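You operate a simulated robot arm through the tools that you are given. There is no shell and no other tool.

You run a simulated robot arm. Do the job below in one go: nothing can be reset, and whatever is moved stays where it is left.

JOB
Unstopper the flask, empty it into the jug and add water up to the 250 ml line.
Fine: water from the blue cup, within a tenth; stopper on the bench, flask and cup back. Set down upright: flask stopper, flask, blue cup.
Where things are to end (x, y in the base frame): flask stopper within 60 mm of [610, 70].

Only the result counts: the job must be done as asked and must still hold three seconds after the hand-in. Knocking over, shifting, dropping, spilling or breaking anything else fails it. A push-on lid holds only when it is set on centred and level and pressed home; a screw cap is set on level and turned clockwise until tight.

ROBOT AND FRAMES
A 6-joint arm with a fingered hand, fixed in place. Base frame: the origin is on the floor under the middle of its stand, x ahead of it, y to its left, z up. Readings come in mm, degrees, newtons and seconds.
With the tool pointing down near the work surface it reaches from about 280 to 700 mm from the base axis. Its first joint turns from -166.0 to 166.0 degrees. Payload 4 kg.
The tool frame sits at the grasp point between the pads (the TCP): z along the fingers, y along the line on which they close. The tips reach 22 mm beyond it. The gripper opens to 112 mm; its body begins 60 mm behind the TCP. The gripper is a hand of 4 fingers: y runs from the thumb to the fingers, the wrist lies at [0, 0, -218] in the tool frame, and closing takes about 1.5 s.
Orientation is that of the tool frame in the base frame, as a unit quaternion [w, x, y, z]. With the fingers straight down and closing along the base's y, the tool's x points along the base's -x, its y along +y and its z along -z.

CONTROLS
- The arm moves only by the tool servo_tool. Its argument "plan" is a list of rows, each an object (a shift or turn left out is 0, a gripper value left out holds the last) with "translation": the shift along the base's x, y, z in mm, a list of three; "rot": the turn, a rotation vector about the base's x, y, z in degrees, a list of three. In form: [{"translation": [x, y, z], "rot": [wx, wy, wz]}, ...]. A call has 1 to 20 rows; each row is the pose to reach, as a shift and turn from the pose commanded when the call began. "claw" is the finger opening in mm, from 0 to 112, set as the call begins (left out, the last holds). Each row takes 0.2 s and may step no farther than 50 mm and 8.6 degrees from the row before; otherwise, or with a gripper value out of range, the whole call is refused. Where a pose cannot be reached the arm comes as near as it can. A force on the tool above 90 N (or 10 N above the force at the start of the call, whichever is more), or a blocked arm, ends the call early, and 0.2 s more pass. Each finger travels about 45 mm/s and halts on what it meets, pressing with about 28 N; the grip force reading is that of the motor and also rises with nothing between the fingers. The clock runs only during rows and for 0.2 s after the last one: add rows that repeat a pose to give the fingers time. It gives the time, the measured TCP pose, the force on the tool (base axes), the opening and the grip force at its end, in the units of the frame above (readings bear some noise), with the torque about the TCP (base axes, N m) and any sound that the robot's microphone picked up, and new pictures: "show" is both (left out), scene, wrist or none.
- Cameras (640 x 400 px; columns grow to the right, rows downward): "scene" is fixed at [219.1, 501.7, 1630.9]; the picture's right is [-0.87, -0.50, 0.00], its down [-0.50, 0.86, -0.15] and it looks along [0.08, -0.13, -0.99] (base axes); focal length 214 px, centre (320, 200). "wrist" rides on the gripper at [69, 4, -83] in the tool frame; the picture's right is [-0.06, 1.00, 0.00], its down [-0.77, -0.05, -0.64] and it looks along [-0.64, -0.04, 0.77] (tool axes); focal length 243 px, centre (320, 200). There is no depth. A picture from a camera that has moved, and an enlarged one, comes with that camera's place and axes in the base frame and with its lens.
- set_fingers(finger1, finger2, finger3, thumb_bend): sets how far each is bent, from 0 (flat) to 100 (curled in); at 30 the hand is open as for a grip, at 70 the pads meet at the TCP. One left out holds its place. A second passes; each finger stops where it meets its share of the squeeze, and holds until it gets a number again. A gripper value or a shape takes the hand back. It gives what a move gives, with no picture; readings hold the bend of each and the force on the fingers (four entries, about 0 where the hand has none), thumb and palm.
- preshape(shape): the hand has 4 fingers and takes this shape, open, in about a second: jaw (thumb against the fingers, like two jaws); tri (thumb and two fingers); tip (a fingertip pinch); poke (one finger out to press); point (the index stretched); flat (the hand flat); cup (the hand cupped); fist (a fist). The gripper value then closes the fingers along that shape, each until it touches; the sizes above hold for jaw. It gives what a move gives, with no picture.
- inspect(camera, box): a new picture of the part [left, top, right, bottom] of that camera's present view, enlarged. It takes no simulated time.
- hand_in(): hands the job in; it is judged then, once.

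Places have to be worked out from the pictures, the camera data and where the tool is seen. Open the gripper and draw the arm clear of the work before you hand the job in, unless the task says otherwise.

The tools are called after "Emit:" by a JSON object that holds its "fn" and its "kwargs". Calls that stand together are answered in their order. servo_tool: Moves the arm, as the interface text tells. Its arguments: {"type":"object","properties":{"plan":{"type":"array","items":{"type":"object","properties":{"translation":{"type":"array","items":{"type":"number"}},"rot":{"type":"array","items":{"type":"number"}}}}},"claw":{"type":"number"},"show":{"type":"string","enum":["both","scene","wrist","none"]}},"required":["plan"]} The other tools are called the same way: preshape (shape) gives the hand a shape; set_fingers (finger1, finger2, finger3, thumb_bend) moves the fingers one by one; inspect (camera, box) takes an enlarged picture of a part of a camera's view; hand_in () hands the job in.

At the start:

```text
time_s: 0.0
eef_pos: [191.4, 265.2, 1343.0]
orientation: [0.0, 0.0, 1.0, 0.0]
ft_force: [0.1, 0.1, 0.7]
wrist_torque: [0.0, 0.01, 0.01]
finger_gap: 112.1
gripper_force: 0.0
shape: jaw
bend: [30.0, 30.0, 30.0, 30.0]
finger forces: [0.0, 0.1, 0.1, 0.0, 0.1, 0.1]
```

scene: 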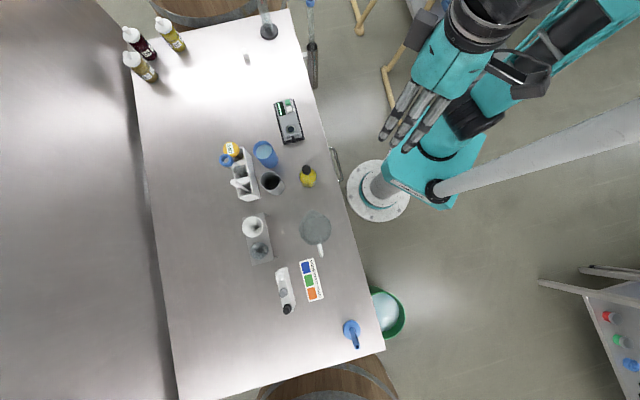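
wrist: 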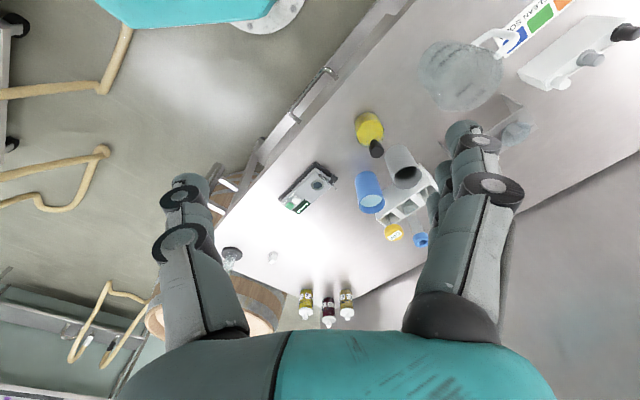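

The overview shows a bench with a jug, a yellow flask with a dark stopper, a blue cup, a gray cup and other items. I'll enlarge parts of both pictures to identify the objects and the scale.

Emit:
{"fn": "inspect", "kwargs": {"camera": "scene", "box": [210, 120, 350, 210]}}

Emit:
{"fn": "inspect", "kwargs": {"camera": "scene", "box": [220, 190, 370, 350]}}

Emit:
{"fn": "inspect", "kwargs": {"camera": "wrist", "box": [330, 20, 560, 260]}}

```text
4.44 times, centred on (280, 165) of scene
camera zoom: at [219.1, 501.7, 1630.9], right [-0.87, -0.5, 0.0], down [-0.5, 0.86, -0.15], along [0.08, -0.13, -0.99], focal length 953 px, centre (498, 356)
```

zoom: 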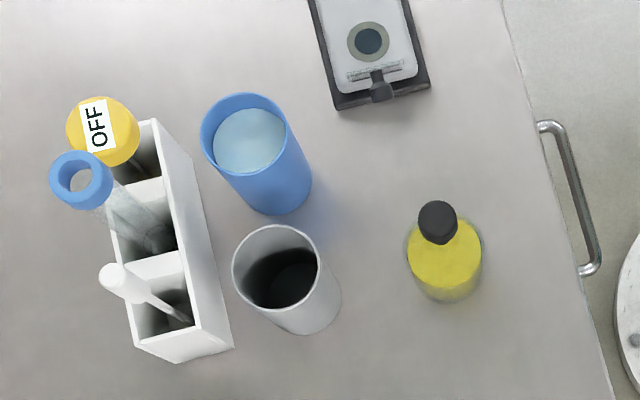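

```text
2.50 times, centred on (295, 270) of scene
camera zoom: at [219.1, 501.7, 1630.9], right [-0.87, -0.5, 0.0], down [-0.5, 0.86, -0.15], along [0.08, -0.13, -0.99], focal length 536 px, centre (382, 25)
```

zoom: 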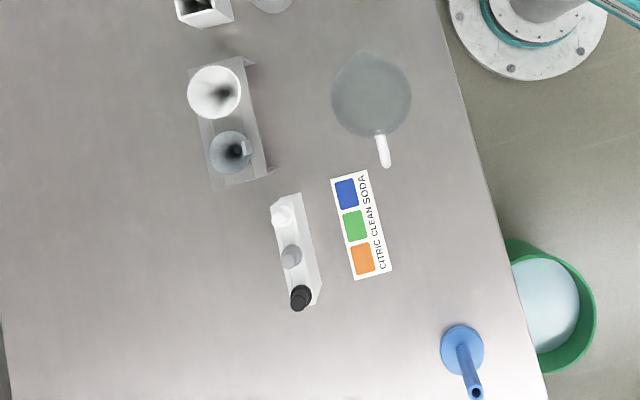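

```text
1.67 times, centred on (445, 140) of wrist
camera zoom: at [121.9, 270.4, 1427.5], right [0.06, 1.0, 0.0], down [0.77, -0.05, 0.64], along [0.64, -0.04, -0.77], focal length 404 px, centre (112, 300)
```

zoom: 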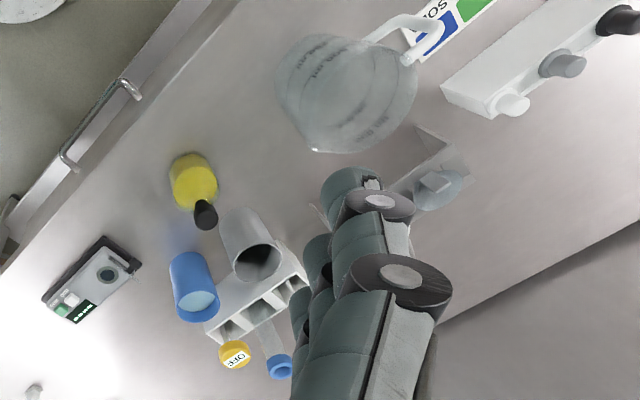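

The stopper triangulates to roughly (348, 364, 1017), the blue cup rim to (500, 372, 990) and the jug to about (241, 494). I'll move in closer over the flask for a better look at the heights.

Emit:
{"fn": "servo_tool", "kwargs": {"plan": [{"translation": [25, 20, -30]}, {"translation": [50, 40, -60]}, {"translation": [75, 60, -90]}, {"translation": [100, 80, -120]}, {"translation": [110, 99, -143]}]}}

```text
time_s: 1.2
eef_pos: [302.8, 363.6, 1201.6]
orientation: [0.0, 0.0, 1.0, 0.0]
ft_force: [0.3, 0.2, -0.1]
wrist_torque: [0.04, 0.01, 0.01]
finger_gap: 112.0
gripper_force: 0.1
shape: jaw
bend: [30.0, 30.0, 30.0, 30.0]
finger forces: [0.0, 0.0, 0.0, 0.0, 0.0, 0.0]
camera wrist: at [232.7, 369.3, 1284.2], right [0.06, 1.0, 0.0], down [0.76, -0.05, 0.64], along [0.64, -0.04, -0.77], focal length 243 px, centre (320, 200)
```

scene: 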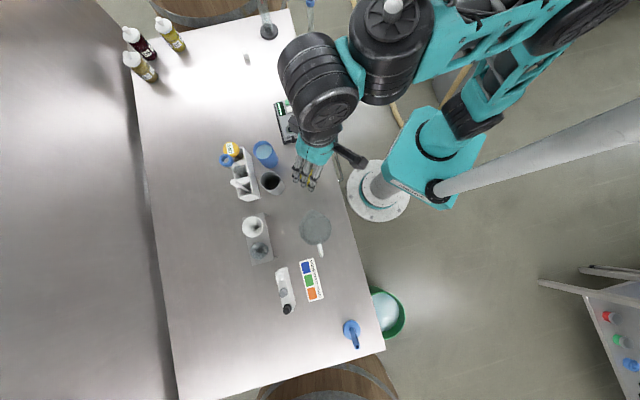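
wrist: 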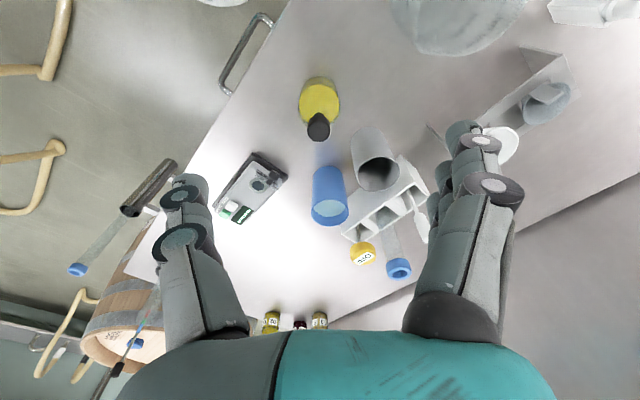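

I'll zoom on the flask, cups and jug from here to measure them.

Emit:
{"fn": "inspect", "kwargs": {"camera": "wrist", "box": [270, 60, 450, 240]}}

Emit:
{"fn": "inspect", "kwargs": {"camera": "wrist", "box": [380, 0, 600, 180]}}

Emit:
{"fn": "inspect", "kwargs": {"camera": "scene", "box": [220, 120, 340, 200]}}

Emit:
{"fn": "inspect", "kwargs": {"camera": "scene", "box": [230, 195, 350, 275]}}

```text
2.22 times, centred on (360, 150) of wrist
camera zoom: at [232.7, 369.3, 1284.2], right [0.06, 1.0, 0.0], down [0.76, -0.05, 0.64], along [0.64, -0.04, -0.77], focal length 539 px, centre (231, 311)
```

zoom: 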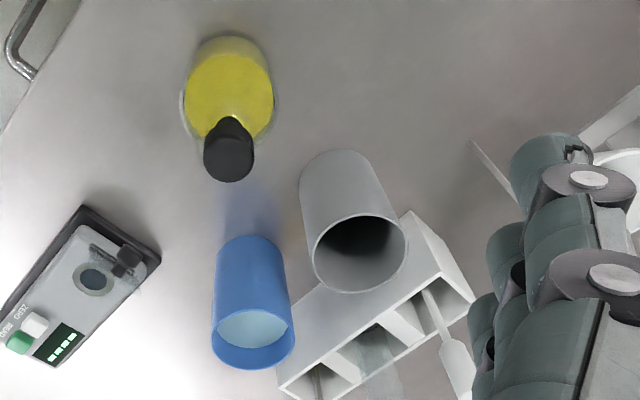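

```text
2.22 times, centred on (490, 90) of wrist
camera zoom: at [232.7, 369.3, 1284.2], right [0.06, 1.0, 0.0], down [0.76, -0.05, 0.64], along [0.64, -0.04, -0.77], focal length 539 px, centre (-58, 444)
```

zoom: 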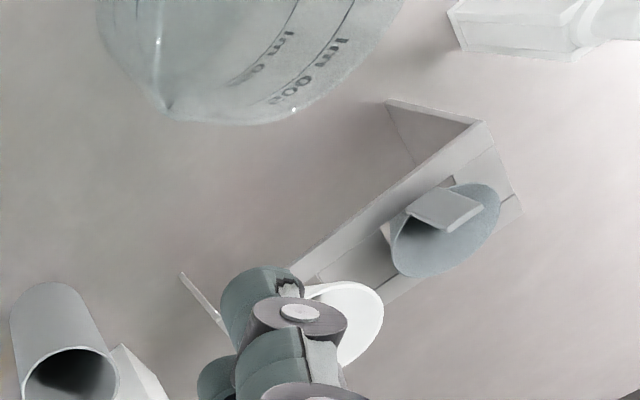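

```text
5.00 times, centred on (280, 160) of scene
camera zoom: at [219.1, 501.7, 1630.9], right [-0.87, -0.5, 0.0], down [-0.5, 0.86, -0.15], along [0.08, -0.13, -0.99], focal length 1072 px, centre (520, 400)
```

zoom: 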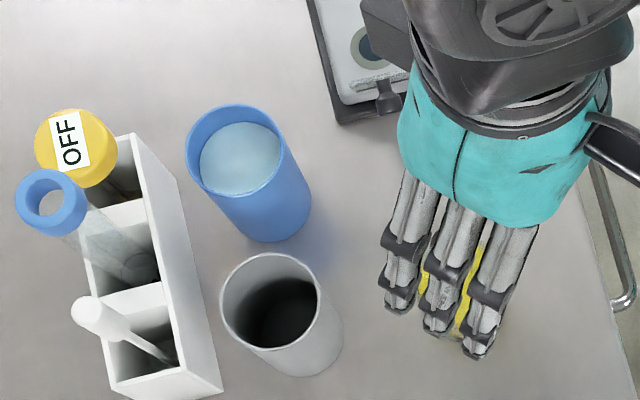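

```text
5.00 times, centred on (290, 235) of scene
camera zoom: at [219.1, 501.7, 1630.9], right [-0.87, -0.5, 0.0], down [-0.5, 0.86, -0.15], along [0.08, -0.13, -0.99], focal length 1072 px, centre (470, 25)
```

zoom: 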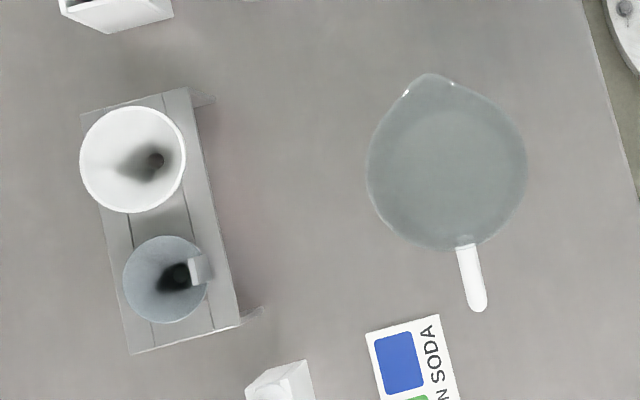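

The stopper now estimates at about (342, 365, 1040), still uncertain. I'll back off and go lower on the robot side to see the flask from a flatter angle and find the bench height.

Emit:
{"fn": "servo_tool", "kwargs": {"plan": [{"translation": [-20, 0, -30]}, {"translation": [-45, 0, -60]}, {"translation": [-70, 0, -90]}, {"translation": [-90, 0, -110]}]}}

Emit:
{"fn": "inspect", "kwargs": {"camera": "wrist", "box": [230, 60, 410, 240]}}

```text
time_s: 2.2
eef_pos: [211.7, 367.0, 1091.2]
orientation: [0.0, 0.0, 1.0, 0.0]
ft_force: [-1.0, -0.6, -0.3]
wrist_torque: [-0.03, 0.02, -0.01]
finger_gap: 112.0
gripper_force: 0.1
shape: jaw
bend: [30.0, 30.0, 30.0, 30.0]
finger forces: [0.1, 0.0, 0.0, 0.0, 0.1, 0.1]
camera wrist: at [141.6, 371.6, 1174.6], right [0.06, 1.0, 0.0], down [0.76, -0.05, 0.64], along [0.64, -0.04, -0.77], focal length 243 px, centre (320, 200)
```

scene: 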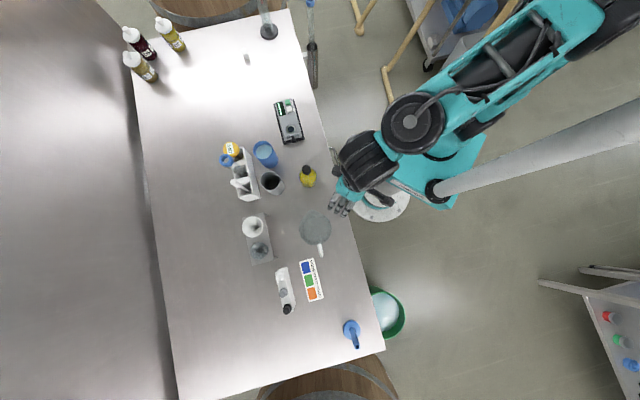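
wrist: 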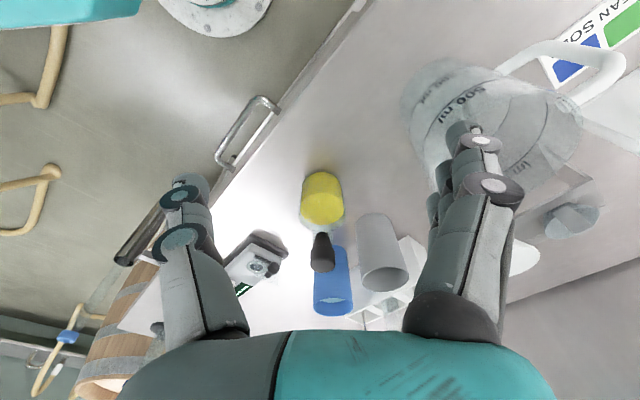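

```text
2.22 times, centred on (320, 150) of wrist
camera zoom: at [141.6, 371.6, 1174.6], right [0.06, 1.0, 0.0], down [0.76, -0.05, 0.64], along [0.64, -0.04, -0.77], focal length 539 px, centre (320, 311)
```

zoom: 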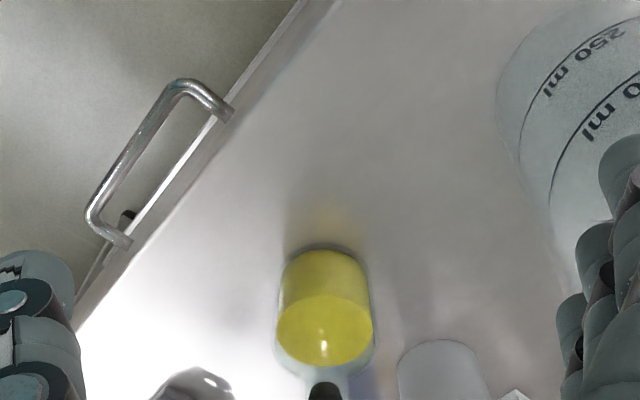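

Two wrist views agree on a stopper top near (350, 361, 1021) and a bench top near z 900. I'll move the tool above the stopper at a safe height and check alignment (the TCP projects to pixel 320,200).

Emit:
{"fn": "servo_tool", "kwargs": {"plan": [{"translation": [35, -1, 5]}, {"translation": [70, -3, 5]}, {"translation": [105, -4, 5]}, {"translation": [138, -6, 0]}, {"translation": [138, -6, 0]}]}}

Emit:
{"fn": "inspect", "kwargs": {"camera": "wrist", "box": [230, 60, 410, 240]}}

Emit:
{"fn": "inspect", "kwargs": {"camera": "scene", "box": [250, 140, 370, 220]}}

```text
time_s: 3.4
eef_pos: [347.4, 360.0, 1091.9]
orientation: [0.0, 0.0, 1.0, 0.0]
ft_force: [-0.3, 0.4, -0.1]
wrist_torque: [0.02, 0.03, 0.03]
finger_gap: 112.1
gripper_force: 0.1
shape: jaw
bend: [30.0, 30.0, 30.0, 30.0]
finger forces: [0.0, 0.0, 0.0, 0.0, 0.0, 0.0]
camera wrist: at [279.4, 364.2, 1174.9], right [0.06, 1.0, 0.0], down [0.77, -0.05, 0.64], along [0.64, -0.04, -0.77], focal length 243 px, centre (320, 200)
```

scene: 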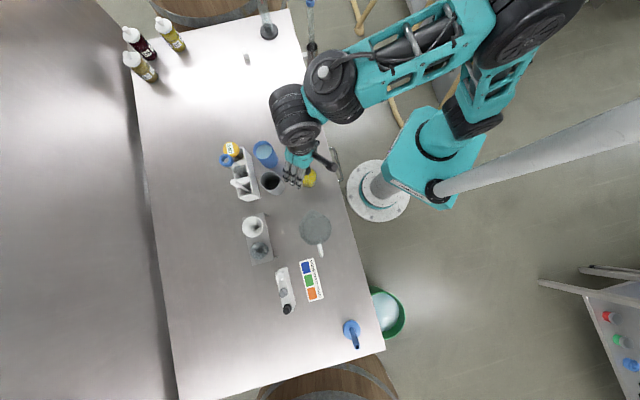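
wrist: 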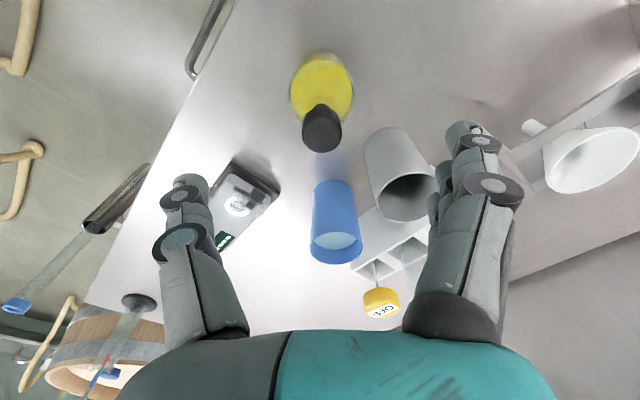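

```text
2.22 times, centred on (320, 150) of wrist
camera zoom: at [279.4, 364.2, 1174.9], right [0.06, 1.0, 0.0], down [0.77, -0.05, 0.64], along [0.64, -0.04, -0.77], focal length 539 px, centre (320, 311)
```

zoom: 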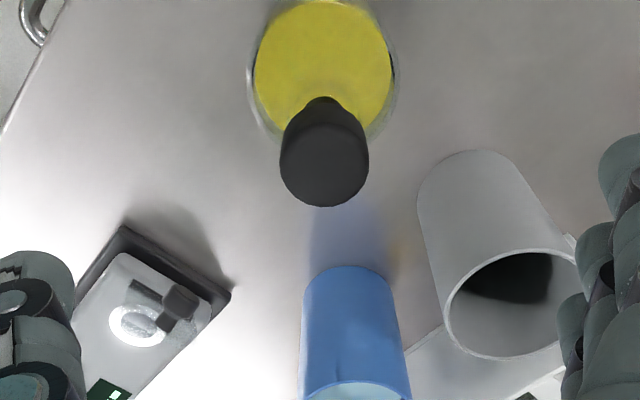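

```text
5.00 times, centred on (310, 180) of scene
camera zoom: at [219.1, 501.7, 1630.9], right [-0.87, -0.5, 0.0], down [-0.5, 0.86, -0.15], along [0.08, -0.13, -0.99], focal length 1072 px, centre (370, 300)
```

zoom: 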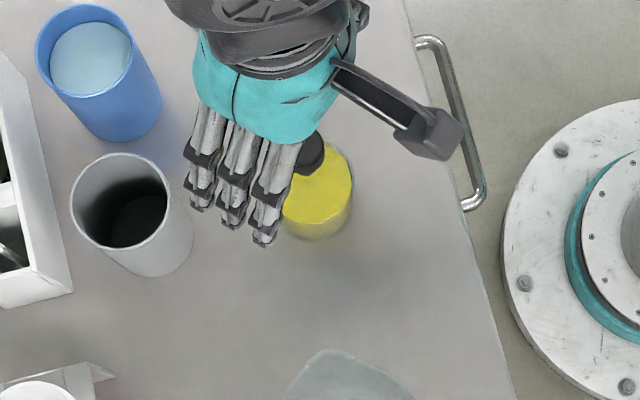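

The stopper's top sits right below the TCP, about 70 mm down (cap about 26 mm wide, 26 mm tall). I'll narrow the fingers and come partway down, then check again.

Emit:
{"fn": "servo_tool", "kwargs": {"plan": [{"translation": [0, 1, -10]}, {"translation": [0, 1, -25]}, {"translation": [0, 1, -40]}, {"translation": [0, 1, -45]}, {"translation": [0, 1, -45]}, {"translation": [0, 1, -45]}], "claw": 70}}

Emit:
{"fn": "inspect", "kwargs": {"camera": "wrist", "box": [210, 80, 430, 260]}}

Emit:
{"fn": "inspect", "kwargs": {"camera": "scene", "box": [250, 140, 370, 220]}}

```text
time_s: 4.8
eef_pos: [349.3, 360.2, 1047.2]
orientation: [0.0, 0.001, 1.0, 0.0]
ft_force: [-0.2, 0.4, -0.6]
wrist_torque: [0.01, 0.01, -0.02]
finger_gap: 70.2
gripper_force: 0.1
shape: jaw
bend: [71.0, 71.0, 71.0, 68.0]
finger forces: [0.0, 0.0, 0.0, 0.0, 0.1, 0.1]
camera wrist: at [280.1, 364.5, 1130.3], right [0.06, 1.0, 0.0], down [0.77, -0.05, 0.64], along [0.64, -0.04, -0.77], focal length 243 px, centre (320, 200)
```

scene: 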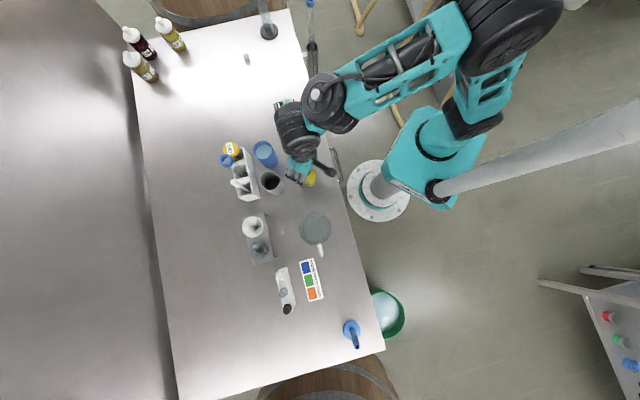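
wrist: 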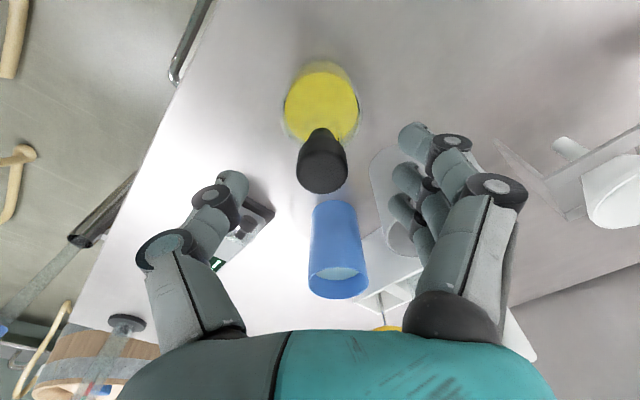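

```text
2.22 times, centred on (320, 170) of wrist
camera zoom: at [280.1, 364.5, 1130.3], right [0.06, 1.0, 0.0], down [0.77, -0.05, 0.64], along [0.64, -0.04, -0.77], focal length 539 px, centre (320, 267)
```

zoom: 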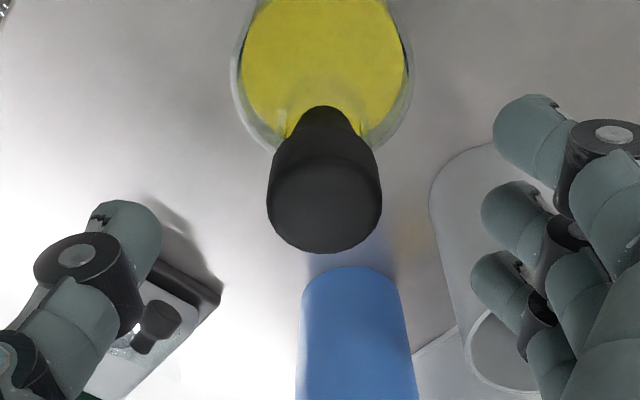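

```text
5.00 times, centred on (310, 180) of scene
camera zoom: at [219.1, 501.7, 1630.9], right [-0.87, -0.5, 0.0], down [-0.5, 0.86, -0.15], along [0.08, -0.13, -0.99], focal length 1072 px, centre (370, 300)
```

zoom: 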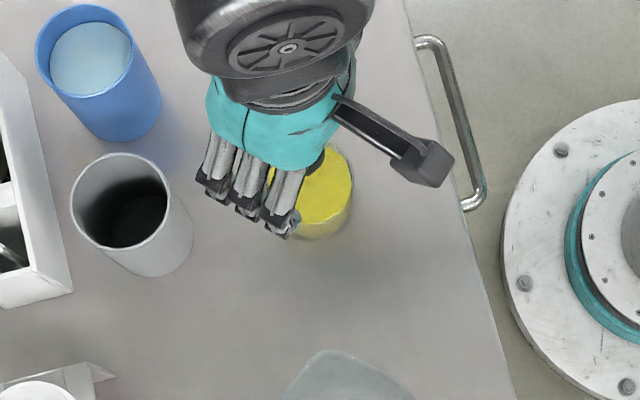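

The stopper is centred within a millimetre, its top about 21 mm below the TCP. I'll descend so the pads surround its upper half and close the fingers.

Emit:
{"fn": "servo_tool", "kwargs": {"plan": [{"translation": [0, 0, -12]}, {"translation": [0, 0, -24]}, {"translation": [0, 0, -32]}, {"translation": [0, 0, -32]}], "claw": 60, "show": "wrist"}}

Emit:
{"fn": "servo_tool", "kwargs": {"plan": [{"translation": [0, 0, 0]}, {"translation": [0, 0, 0]}, {"translation": [0, 0, 0]}, {"translation": [0, 0, 0]}, {"translation": [0, 0, 0]}, {"translation": [0, 0, 0]}], "claw": 15}}

Emit:
{"fn": "inspect", "kwargs": {"camera": "wrist", "box": [210, 80, 430, 260]}}

```text
time_s: 5.8
eef_pos: [350.9, 359.2, 1015.3]
orientation: [-0.001, 0.0, 1.0, 0.0]
ft_force: [1.2, -0.1, 0.1]
wrist_torque: [0.01, 0.0, -0.02]
finger_gap: 60.8
gripper_force: 0.0
shape: jaw
bend: [72.0, 72.0, 72.0, 70.0]
finger forces: [0.0, 0.0, 0.0, 0.1, 0.0, 0.0]
camera wrist: at [280.2, 364.1, 1097.2], right [0.06, 1.0, 0.0], down [0.77, -0.05, 0.64], along [0.64, -0.04, -0.77], focal length 243 px, centre (320, 200)
```

wrist: 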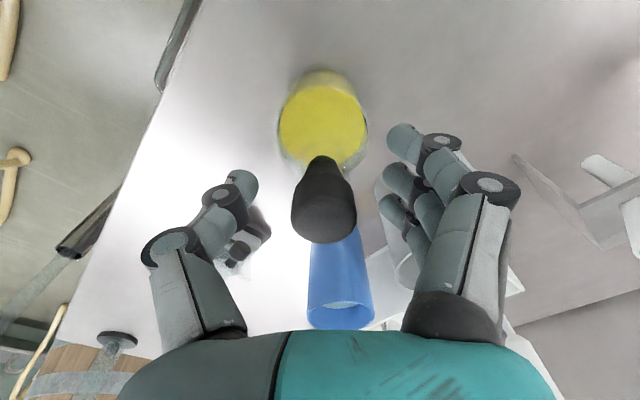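

```text
time_s: 7.2
eef_pos: [348.9, 358.9, 1014.7]
orientation: [0.0, 0.0, 1.0, 0.001]
ft_force: [-1.1, -0.5, 5.3]
wrist_torque: [0.09, 0.19, 0.03]
finger_gap: 10.6
gripper_force: 28.0
shape: jaw
bend: [71.0, 72.0, 67.0, 70.0]
finger forces: [13.8, 11.7, 0.0, 0.1, 23.0, 0.1]
camera wrist: at [280.1, 364.1, 1097.9], right [0.06, 1.0, 0.0], down [0.76, -0.05, 0.64], along [0.64, -0.04, -0.77], focal length 243 px, centre (320, 200)
```

scene: 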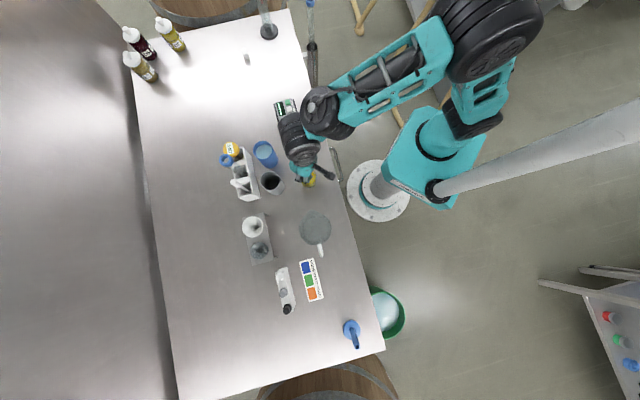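
wrist: 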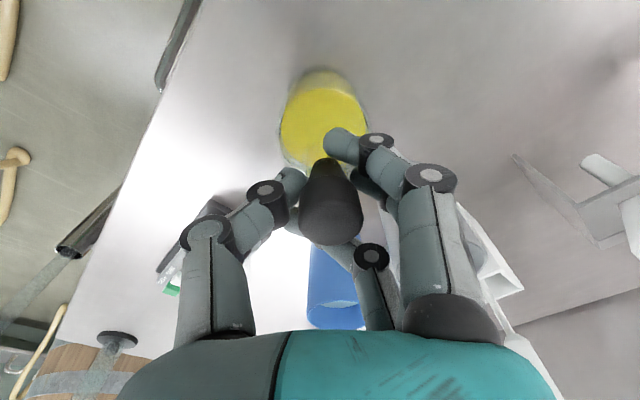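

```text
2.22 times, centred on (320, 170) of wrist
camera zoom: at [280.1, 364.1, 1097.9], right [0.06, 1.0, 0.0], down [0.76, -0.05, 0.64], along [0.64, -0.04, -0.77], focal length 539 px, centre (320, 267)
```

zoom: 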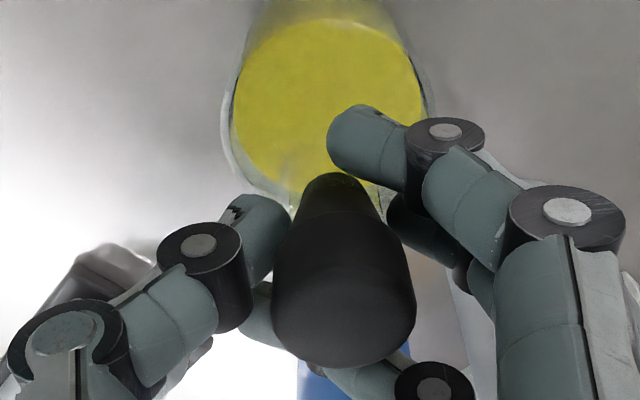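

The thumb and two fingers hold the stopper (about 23 N). I'll lift slowly a little and look whether the flask stays down.

Emit:
{"fn": "servo_tool", "kwargs": {"plan": [{"translation": [0, 0, 2]}, {"translation": [0, 0, 5]}, {"translation": [0, 0, 8]}, {"translation": [0, 0, 12]}, {"translation": [0, 0, 12]}]}}

Emit:
{"fn": "inspect", "kwargs": {"camera": "wrist", "box": [210, 80, 430, 260]}}

Emit:
{"fn": "inspect", "kwargs": {"camera": "scene", "box": [250, 140, 370, 220]}}

```text
time_s: 8.4
eef_pos: [350.2, 358.5, 1026.4]
orientation: [0.0, -0.001, 1.0, 0.0]
ft_force: [0.4, -0.4, -2.5]
wrist_torque: [-0.01, 0.01, 0.02]
finger_gap: 9.0
gripper_force: 28.5
shape: jaw
bend: [71.0, 71.0, 67.0, 71.0]
finger forces: [9.8, 12.1, 0.1, 0.0, 19.2, 0.1]
camera wrist: at [280.1, 364.2, 1109.4], right [0.06, 1.0, 0.0], down [0.77, -0.05, 0.64], along [0.64, -0.04, -0.77], focal length 243 px, centre (320, 200)
```

scene: 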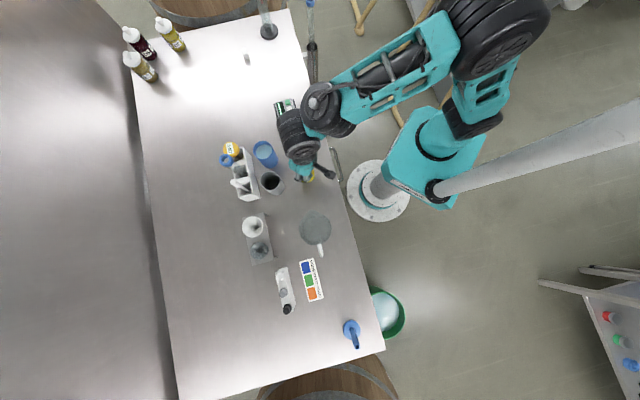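
wrist: 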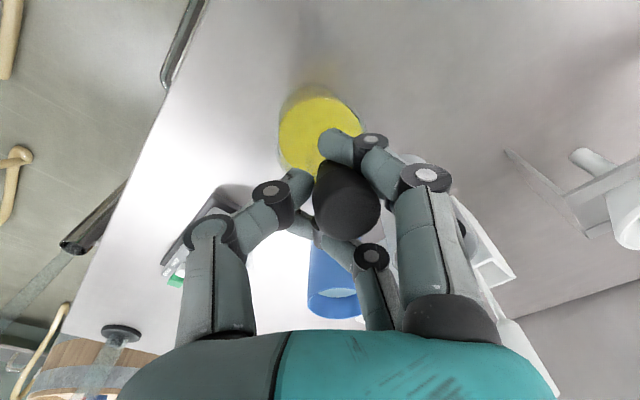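

```text
2.22 times, centred on (320, 170) of wrist
camera zoom: at [280.1, 364.2, 1109.4], right [0.06, 1.0, 0.0], down [0.77, -0.05, 0.64], along [0.64, -0.04, -0.77], focal length 539 px, centre (320, 267)
```

zoom: 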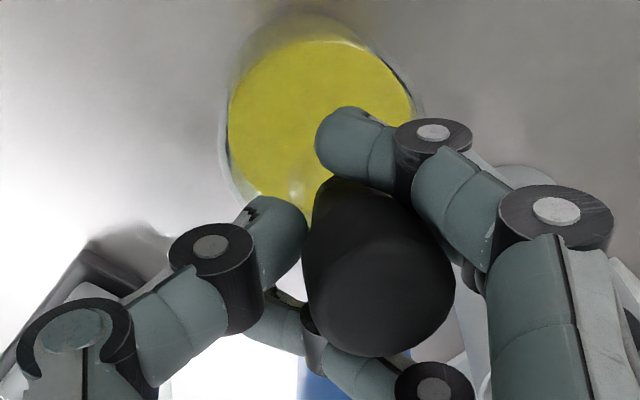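

```text
5.00 times, centred on (310, 180) of scene
camera zoom: at [219.1, 501.7, 1630.9], right [-0.87, -0.5, 0.0], down [-0.5, 0.86, -0.15], along [0.08, -0.13, -0.99], focal length 1072 px, centre (370, 300)
```

zoom: 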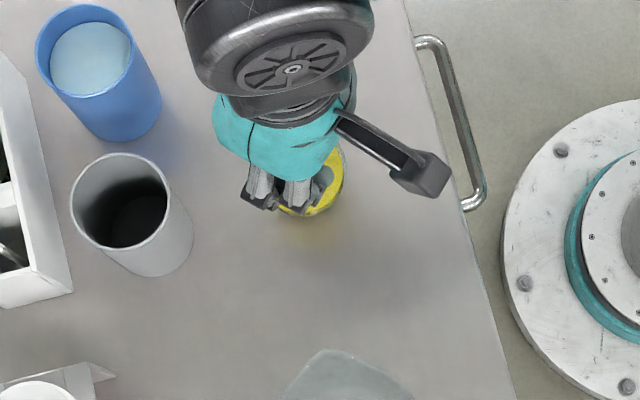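

The tool now carries about 2.5 N and the flask seems to have come up with the stopper. I'll zoom in to verify before going any further.

Emit:
{"fn": "inspect", "kwargs": {"camera": "wrist", "box": [265, 75, 405, 195]}}

Emit:
{"fn": "inspect", "kwargs": {"camera": "scene", "box": [285, 155, 335, 195]}}

```text
3.33 times, centred on (335, 135) of wrist
camera zoom: at [280.1, 364.2, 1109.4], right [0.06, 1.0, 0.0], down [0.77, -0.05, 0.64], along [0.64, -0.04, -0.77], focal length 809 px, centre (270, 417)
```

zoom: 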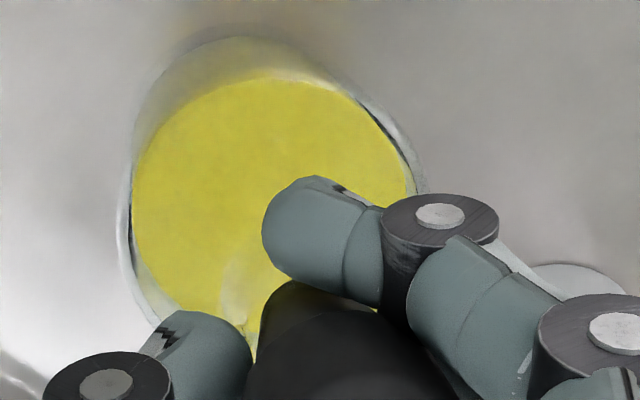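

```text
10.00 times, centred on (310, 175) of scene
camera zoom: at [219.1, 501.7, 1630.9], right [-0.87, -0.5, 0.0], down [-0.5, 0.86, -0.15], along [0.08, -0.13, -0.99], focal length 2145 px, centre (420, 450)
```

zoom: 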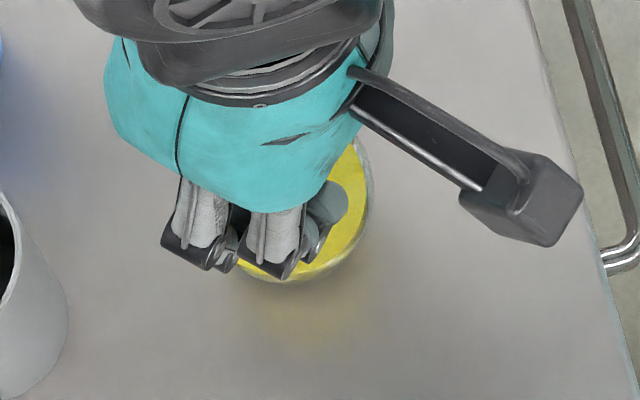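

The flask is hanging from the stopper, slightly tilted, so the fingertips probably pinched neck and stopper together. I'll lower it back onto the bench gently.

Emit:
{"fn": "servo_tool", "kwargs": {"plan": [{"translation": [0, 0, -3]}, {"translation": [0, 0, -6]}, {"translation": [0, 0, -9]}, {"translation": [0, 0, -11]}, {"translation": [0, 0, -12]}, {"translation": [0, 0, -12]}]}}

Emit:
{"fn": "inspect", "kwargs": {"camera": "wrist", "box": [210, 80, 430, 260]}}

Emit:
{"fn": "inspect", "kwargs": {"camera": "scene", "box": [285, 155, 335, 195]}}

```text
time_s: 9.8
eef_pos: [350.3, 360.7, 1015.6]
orientation: [0.001, 0.0, 1.0, 0.003]
ft_force: [0.3, -2.8, 31.6]
wrist_torque: [0.16, 0.26, 0.03]
finger_gap: 11.6
gripper_force: 27.8
shape: jaw
bend: [72.0, 71.0, 67.0, 73.0]
finger forces: [20.9, 13.9, 0.0, 0.0, 35.0, 0.1]
camera wrist: at [280.2, 364.5, 1098.5], right [0.06, 1.0, 0.0], down [0.76, -0.05, 0.64], along [0.64, -0.04, -0.77], focal length 243 px, centre (320, 200)
```

scene: 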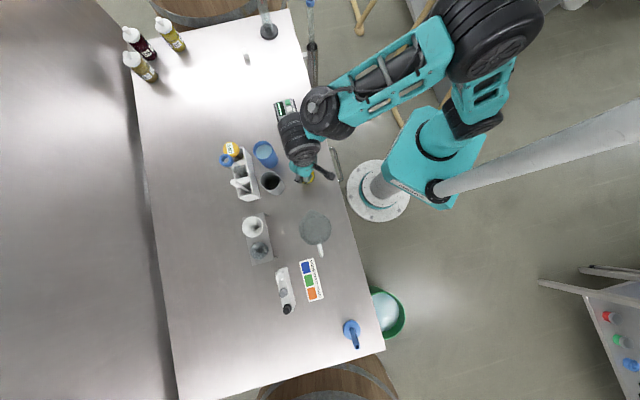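
wrist: 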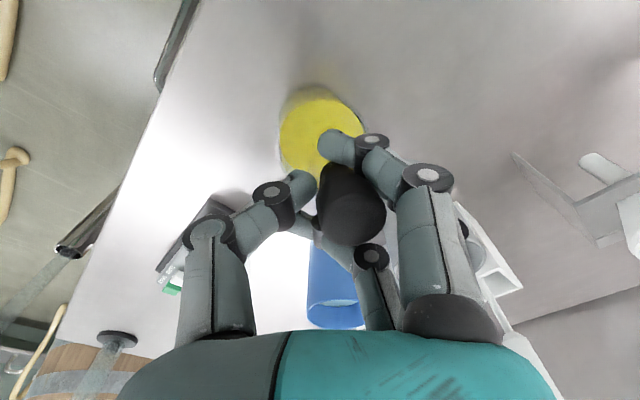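

```text
2.22 times, centred on (320, 170) of wrist
camera zoom: at [280.2, 364.5, 1098.5], right [0.06, 1.0, 0.0], down [0.76, -0.05, 0.64], along [0.64, -0.04, -0.77], focal length 539 px, centre (320, 267)
```

zoom: 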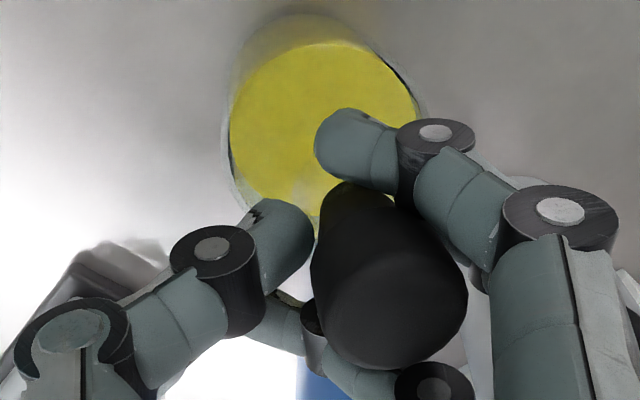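

```text
10.00 times, centred on (310, 175) of scene
camera zoom: at [219.1, 501.7, 1630.9], right [-0.87, -0.5, 0.0], down [-0.5, 0.86, -0.15], along [0.08, -0.13, -0.99], focal length 2145 px, centre (420, 450)
```

zoom: 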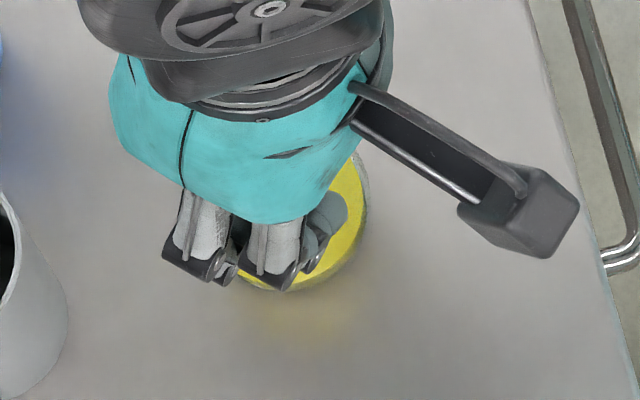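

The base edge is pressed on the bench (31 N) with the flask leaning a bit toward +y. I'll relieve the load by rising a few millimetres and see the force.

Emit:
{"fn": "servo_tool", "kwargs": {"plan": [{"translation": [0, 0, 1]}, {"translation": [0, 0, 2]}, {"translation": [0, 0, 3]}, {"translation": [0, 0, 3]}], "show": "wrist"}}

```text
time_s: 10.8
eef_pos: [349.3, 358.4, 1017.7]
orientation: [-0.001, -0.001, 1.0, 0.0]
ft_force: [0.0, 0.4, 6.7]
wrist_torque: [0.15, 0.05, -0.05]
finger_gap: 10.9
gripper_force: 28.4
shape: jaw
bend: [71.0, 71.0, 67.0, 73.0]
finger forces: [12.9, 13.0, 0.0, 0.0, 21.7, 0.0]
camera wrist: at [279.4, 363.9, 1099.7], right [0.06, 1.0, 0.0], down [0.77, -0.05, 0.64], along [0.64, -0.04, -0.77], focal length 243 px, centre (320, 200)
```

wrist: 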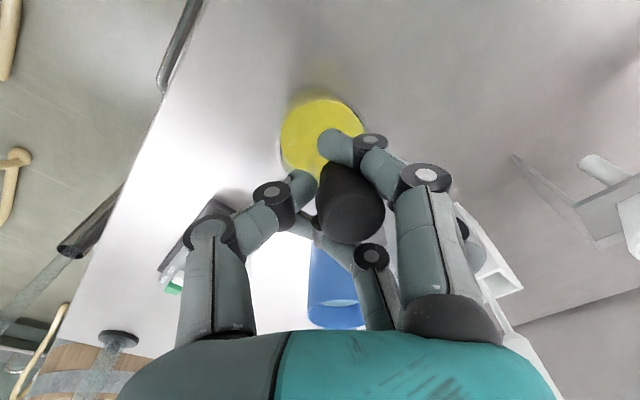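

Load is down to about 7 N. I'll ease the fingers open in small steps so the flask settles back on its base.

Emit:
{"fn": "servo_tool", "kwargs": {"plan": [{"translation": [0, 0, 0]}, {"translation": [0, 0, 0]}, {"translation": [0, 0, 0]}], "claw": 22, "show": "wrist"}}

Emit:
{"fn": "servo_tool", "kwargs": {"plan": [{"translation": [0, 0, 0]}, {"translation": [0, 0, 0]}, {"translation": [0, 0, 0]}], "claw": 34, "show": "wrist"}}

```text
time_s: 11.6
eef_pos: [348.6, 359.0, 1016.6]
orientation: [0.0, 0.0, 1.0, 0.001]
ft_force: [0.7, 0.3, 1.8]
wrist_torque: [-0.06, -0.02, 0.0]
finger_gap: 22.9
gripper_force: 0.0
shape: jaw
bend: [73.0, 72.0, 73.0, 70.0]
finger forces: [0.0, 0.7, 0.1, 0.1, 2.0, 0.0]
camera wrist: at [279.7, 364.0, 1100.1], right [0.06, 1.0, 0.0], down [0.77, -0.05, 0.64], along [0.64, -0.04, -0.77], focal length 243 px, centre (320, 200)
```

wrist: 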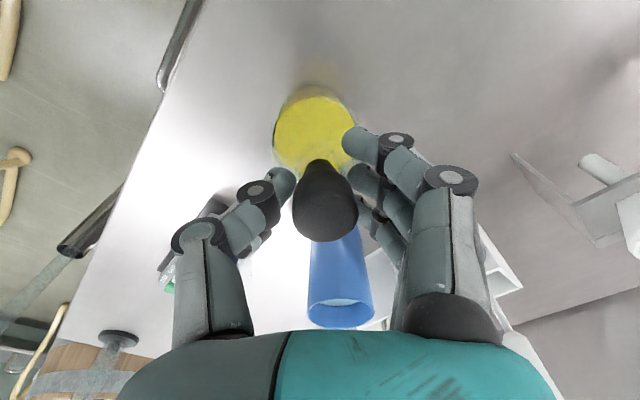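

```text
time_s: 12.4
eef_pos: [350.2, 358.4, 1017.8]
orientation: [0.0, 0.001, 1.0, 0.0]
ft_force: [-0.5, -0.6, -1.4]
wrist_torque: [0.01, 0.0, -0.05]
finger_gap: 34.4
gripper_force: 0.0
shape: jaw
bend: [73.0, 73.0, 73.0, 70.0]
finger forces: [0.0, 0.0, 0.0, 0.0, 0.5, 0.0]
camera wrist: at [279.6, 364.0, 1100.3], right [0.06, 1.0, 0.0], down [0.77, -0.05, 0.64], along [0.64, -0.04, -0.77], focal length 243 px, centre (320, 200)
```

wrist: 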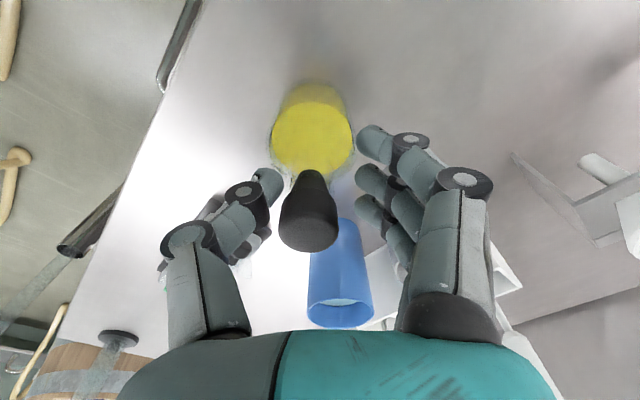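

The flask is upright again but has shifted about 8 mm (+x) and 6 mm (−y); I'll correct that when I put it back. I'll rise, recentre above the stopper and measure again.

Emit:
{"fn": "servo_tool", "kwargs": {"plan": [{"translation": [0, 0, 10]}, {"translation": [0, 0, 25]}, {"translation": [4, -3, 40]}, {"translation": [8, -6, 50]}, {"translation": [8, -6, 50]}, {"translation": [8, -6, 50]}], "claw": 60}}

Emit:
{"fn": "inspect", "kwargs": {"camera": "wrist", "box": [230, 60, 410, 240]}}

Emit:
{"fn": "inspect", "kwargs": {"camera": "scene", "box": [250, 140, 370, 220]}}

```text
time_s: 13.8
eef_pos: [356.5, 353.2, 1068.4]
orientation: [0.0, 0.0, 1.0, 0.0]
ft_force: [0.3, -0.5, -0.4]
wrist_torque: [-0.01, -0.02, 0.01]
finger_gap: 59.1
gripper_force: 0.0
shape: jaw
bend: [72.0, 72.0, 72.0, 70.0]
finger forces: [0.1, 0.0, 0.0, 0.0, 0.0, 0.0]
camera wrist: at [287.1, 358.3, 1150.9], right [0.06, 1.0, 0.0], down [0.77, -0.05, 0.64], along [0.64, -0.04, -0.77], focal length 243 px, centre (320, 200)
```

scene: 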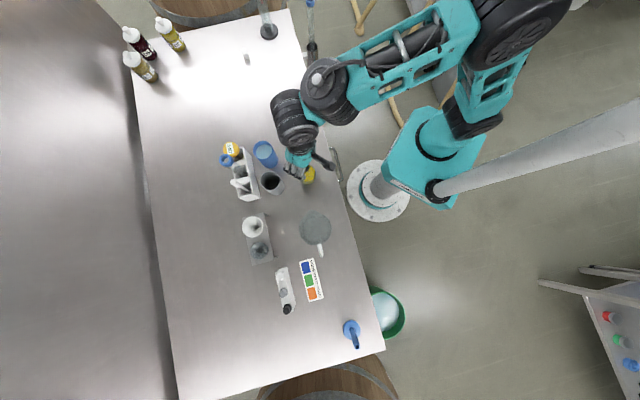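
wrist: 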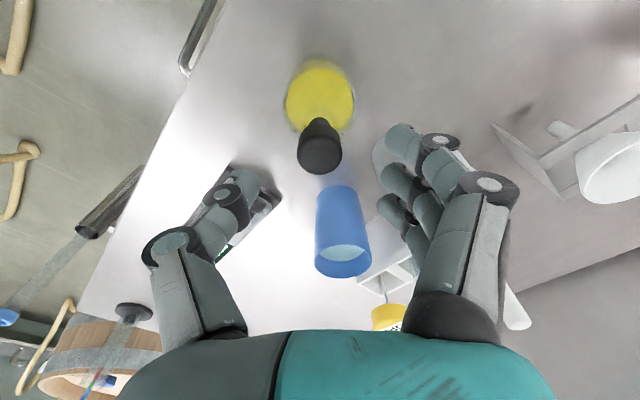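

```text
2.22 times, centred on (320, 150) of wrist
camera zoom: at [287.1, 358.3, 1150.9], right [0.06, 1.0, 0.0], down [0.77, -0.05, 0.64], along [0.64, -0.04, -0.77], focal length 539 px, centre (320, 311)
```

zoom: 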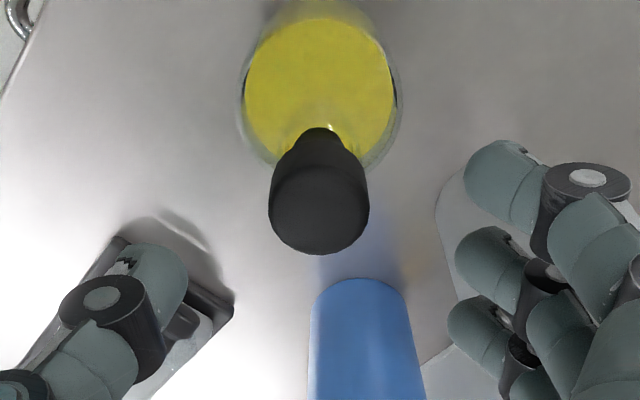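

```text
5.00 times, centred on (310, 180) of scene
camera zoom: at [219.1, 501.7, 1630.9], right [-0.87, -0.5, 0.0], down [-0.5, 0.86, -0.15], along [0.08, -0.13, -0.99], focal length 1072 px, centre (370, 300)
```

zoom: 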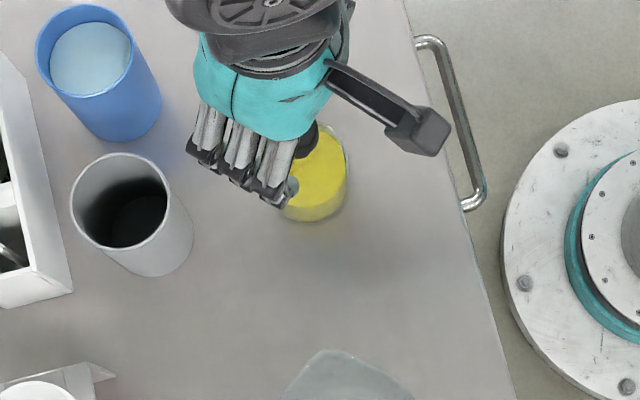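

Stopper is at about (357.7, 352.4). I'll regrip higher this time so the fingertips hold only the stopper head and not the neck.

Emit:
{"fn": "servo_tool", "kwargs": {"plan": [{"translation": [0, -1, -12]}, {"translation": [0, -1, -25]}, {"translation": [0, -1, -36]}, {"translation": [0, -1, -36]}], "claw": 60, "show": "none"}}

Emit:
{"fn": "servo_tool", "kwargs": {"plan": [{"translation": [0, 0, 0]}, {"translation": [0, 0, 0]}, {"translation": [0, 0, 0]}, {"translation": [0, 0, 0]}, {"translation": [0, 0, 0]}, {"translation": [0, 0, 0]}], "claw": 15, "show": "wrist"}}

Emit:
{"fn": "inspect", "kwargs": {"camera": "wrist", "box": [210, 80, 430, 260]}}

```text
time_s: 14.8
eef_pos: [356.1, 353.1, 1030.8]
orientation: [0.0, 0.001, 1.0, 0.0]
ft_force: [-0.1, 0.7, 0.3]
wrist_torque: [0.0, 0.0, 0.0]
finger_gap: 59.6
gripper_force: 0.3
shape: jaw
bend: [72.0, 72.0, 72.0, 70.0]
finger forces: [0.0, 0.1, 0.0, 0.1, 0.0, 0.0]
```

```text
time_s: 16.2
eef_pos: [357.1, 353.2, 1030.5]
orientation: [0.001, -0.001, 1.0, 0.001]
ft_force: [0.2, -0.9, 2.0]
wrist_torque: [0.08, -0.02, -0.02]
finger_gap: 4.5
gripper_force: 27.9
shape: jaw
bend: [69.0, 68.0, 67.0, 73.0]
finger forces: [0.1, 16.7, 0.0, 0.1, 17.5, 0.0]
camera wrist: at [287.5, 357.8, 1114.3], right [0.06, 1.0, 0.0], down [0.76, -0.05, 0.64], along [0.64, -0.04, -0.77], focal length 243 px, centre (320, 200)
```

wrist: 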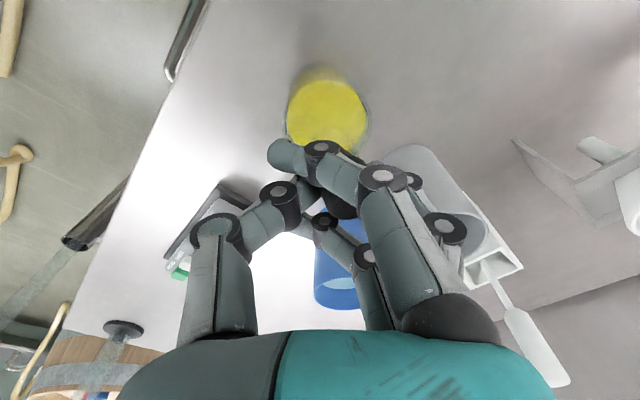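

```text
2.22 times, centred on (320, 170) of wrist
camera zoom: at [287.5, 357.8, 1114.3], right [0.06, 1.0, 0.0], down [0.76, -0.05, 0.64], along [0.64, -0.04, -0.77], focal length 539 px, centre (320, 267)
```

zoom: 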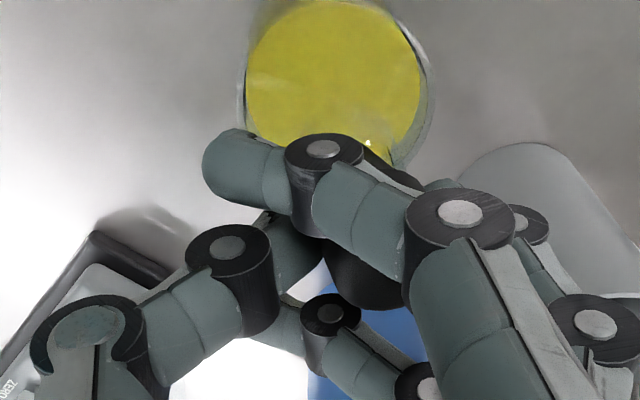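

Thumb and middle finger hold only the stopper head now, though the stopper sits about 9 mm toward +y in the grip. I'll check the flask's attitude from the scene camera before lifting.

Emit:
{"fn": "inspect", "kwargs": {"camera": "scene", "box": [285, 155, 335, 195]}}

Emit:
{"fn": "inspect", "kwargs": {"camera": "wrist", "box": [265, 50, 405, 170]}}

```text
10.00 times, centred on (310, 175) of scene
camera zoom: at [219.1, 501.7, 1630.9], right [-0.87, -0.5, 0.0], down [-0.5, 0.86, -0.15], along [0.08, -0.13, -0.99], focal length 2145 px, centre (420, 450)
```

zoom: 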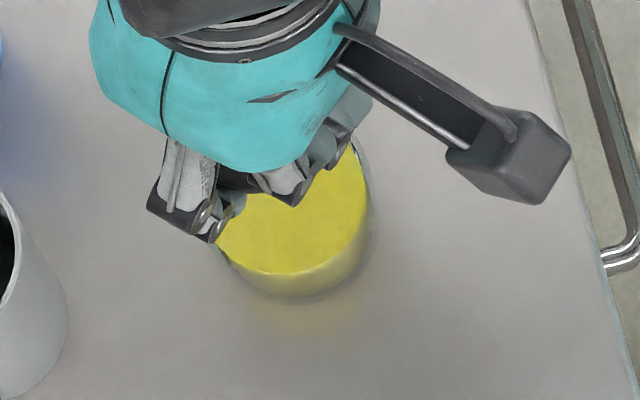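

```text
3.33 times, centred on (335, 110) of wrist
camera zoom: at [287.5, 357.8, 1114.3], right [0.06, 1.0, 0.0], down [0.76, -0.05, 0.64], along [0.64, -0.04, -0.77], focal length 809 px, centre (270, 500)
```

zoom: 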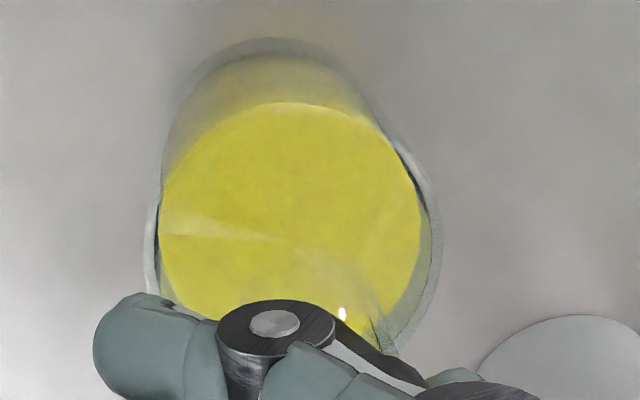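

The flask stands nearly upright. I'll lift slowly and see whether the stopper comes free.

Emit:
{"fn": "servo_tool", "kwargs": {"plan": [{"translation": [0, -2, 3]}, {"translation": [0, -4, 6]}, {"translation": [0, -4, 10]}, {"translation": [0, -4, 14]}, {"translation": [0, -4, 14]}], "show": "wrist"}}

Emit:
{"fn": "inspect", "kwargs": {"camera": "scene", "box": [285, 155, 335, 195]}}

Emit:
{"fn": "inspect", "kwargs": {"camera": "wrist", "box": [230, 50, 410, 230]}}

```text
time_s: 17.4
eef_pos: [357.2, 348.0, 1045.3]
orientation: [0.0, 0.0, 1.0, 0.001]
ft_force: [0.1, 0.2, 1.0]
wrist_torque: [0.0, -0.01, 0.01]
finger_gap: 4.2
gripper_force: 28.4
shape: jaw
bend: [69.0, 66.0, 67.0, 74.0]
finger forces: [0.1, 18.0, 0.0, 0.0, 17.6, 0.1]
camera wrist: at [288.0, 353.6, 1128.1], right [0.06, 1.0, 0.0], down [0.77, -0.05, 0.64], along [0.64, -0.04, -0.77], focal length 243 px, centre (320, 200)
```

wrist: 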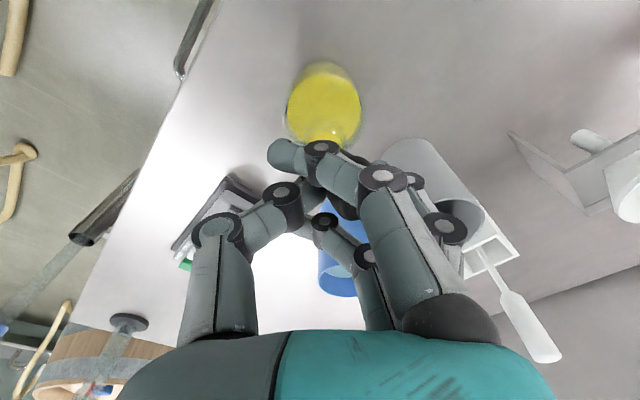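

```text
10.00 times, centred on (310, 175) of scene
camera zoom: at [219.1, 501.7, 1630.9], right [-0.87, -0.5, 0.0], down [-0.5, 0.86, -0.15], along [0.08, -0.13, -0.99], focal length 2145 px, centre (420, 450)
```

zoom: 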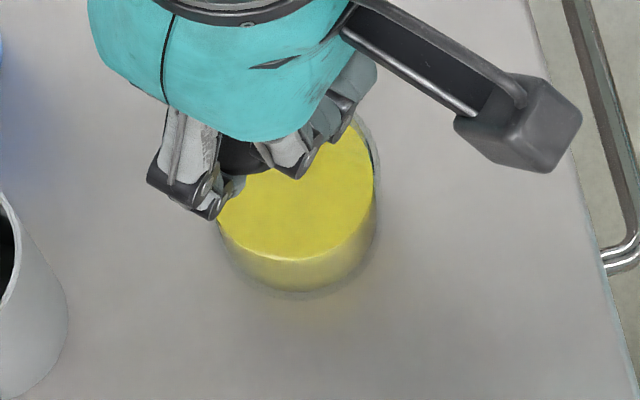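

```text
2.22 times, centred on (320, 140) of wrist
camera zoom: at [288.0, 353.6, 1128.1], right [0.06, 1.0, 0.0], down [0.77, -0.05, 0.64], along [0.64, -0.04, -0.77], focal length 539 px, centre (320, 333)
```

zoom: 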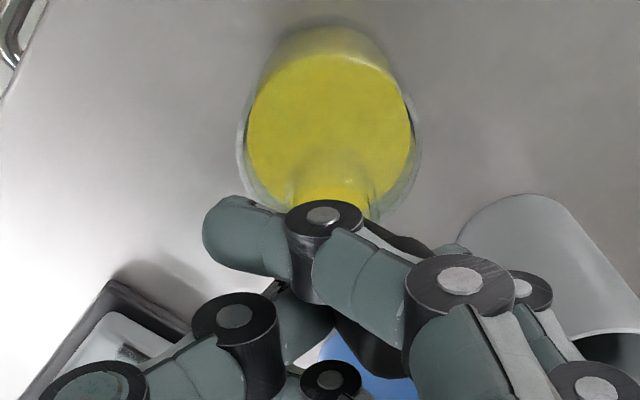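

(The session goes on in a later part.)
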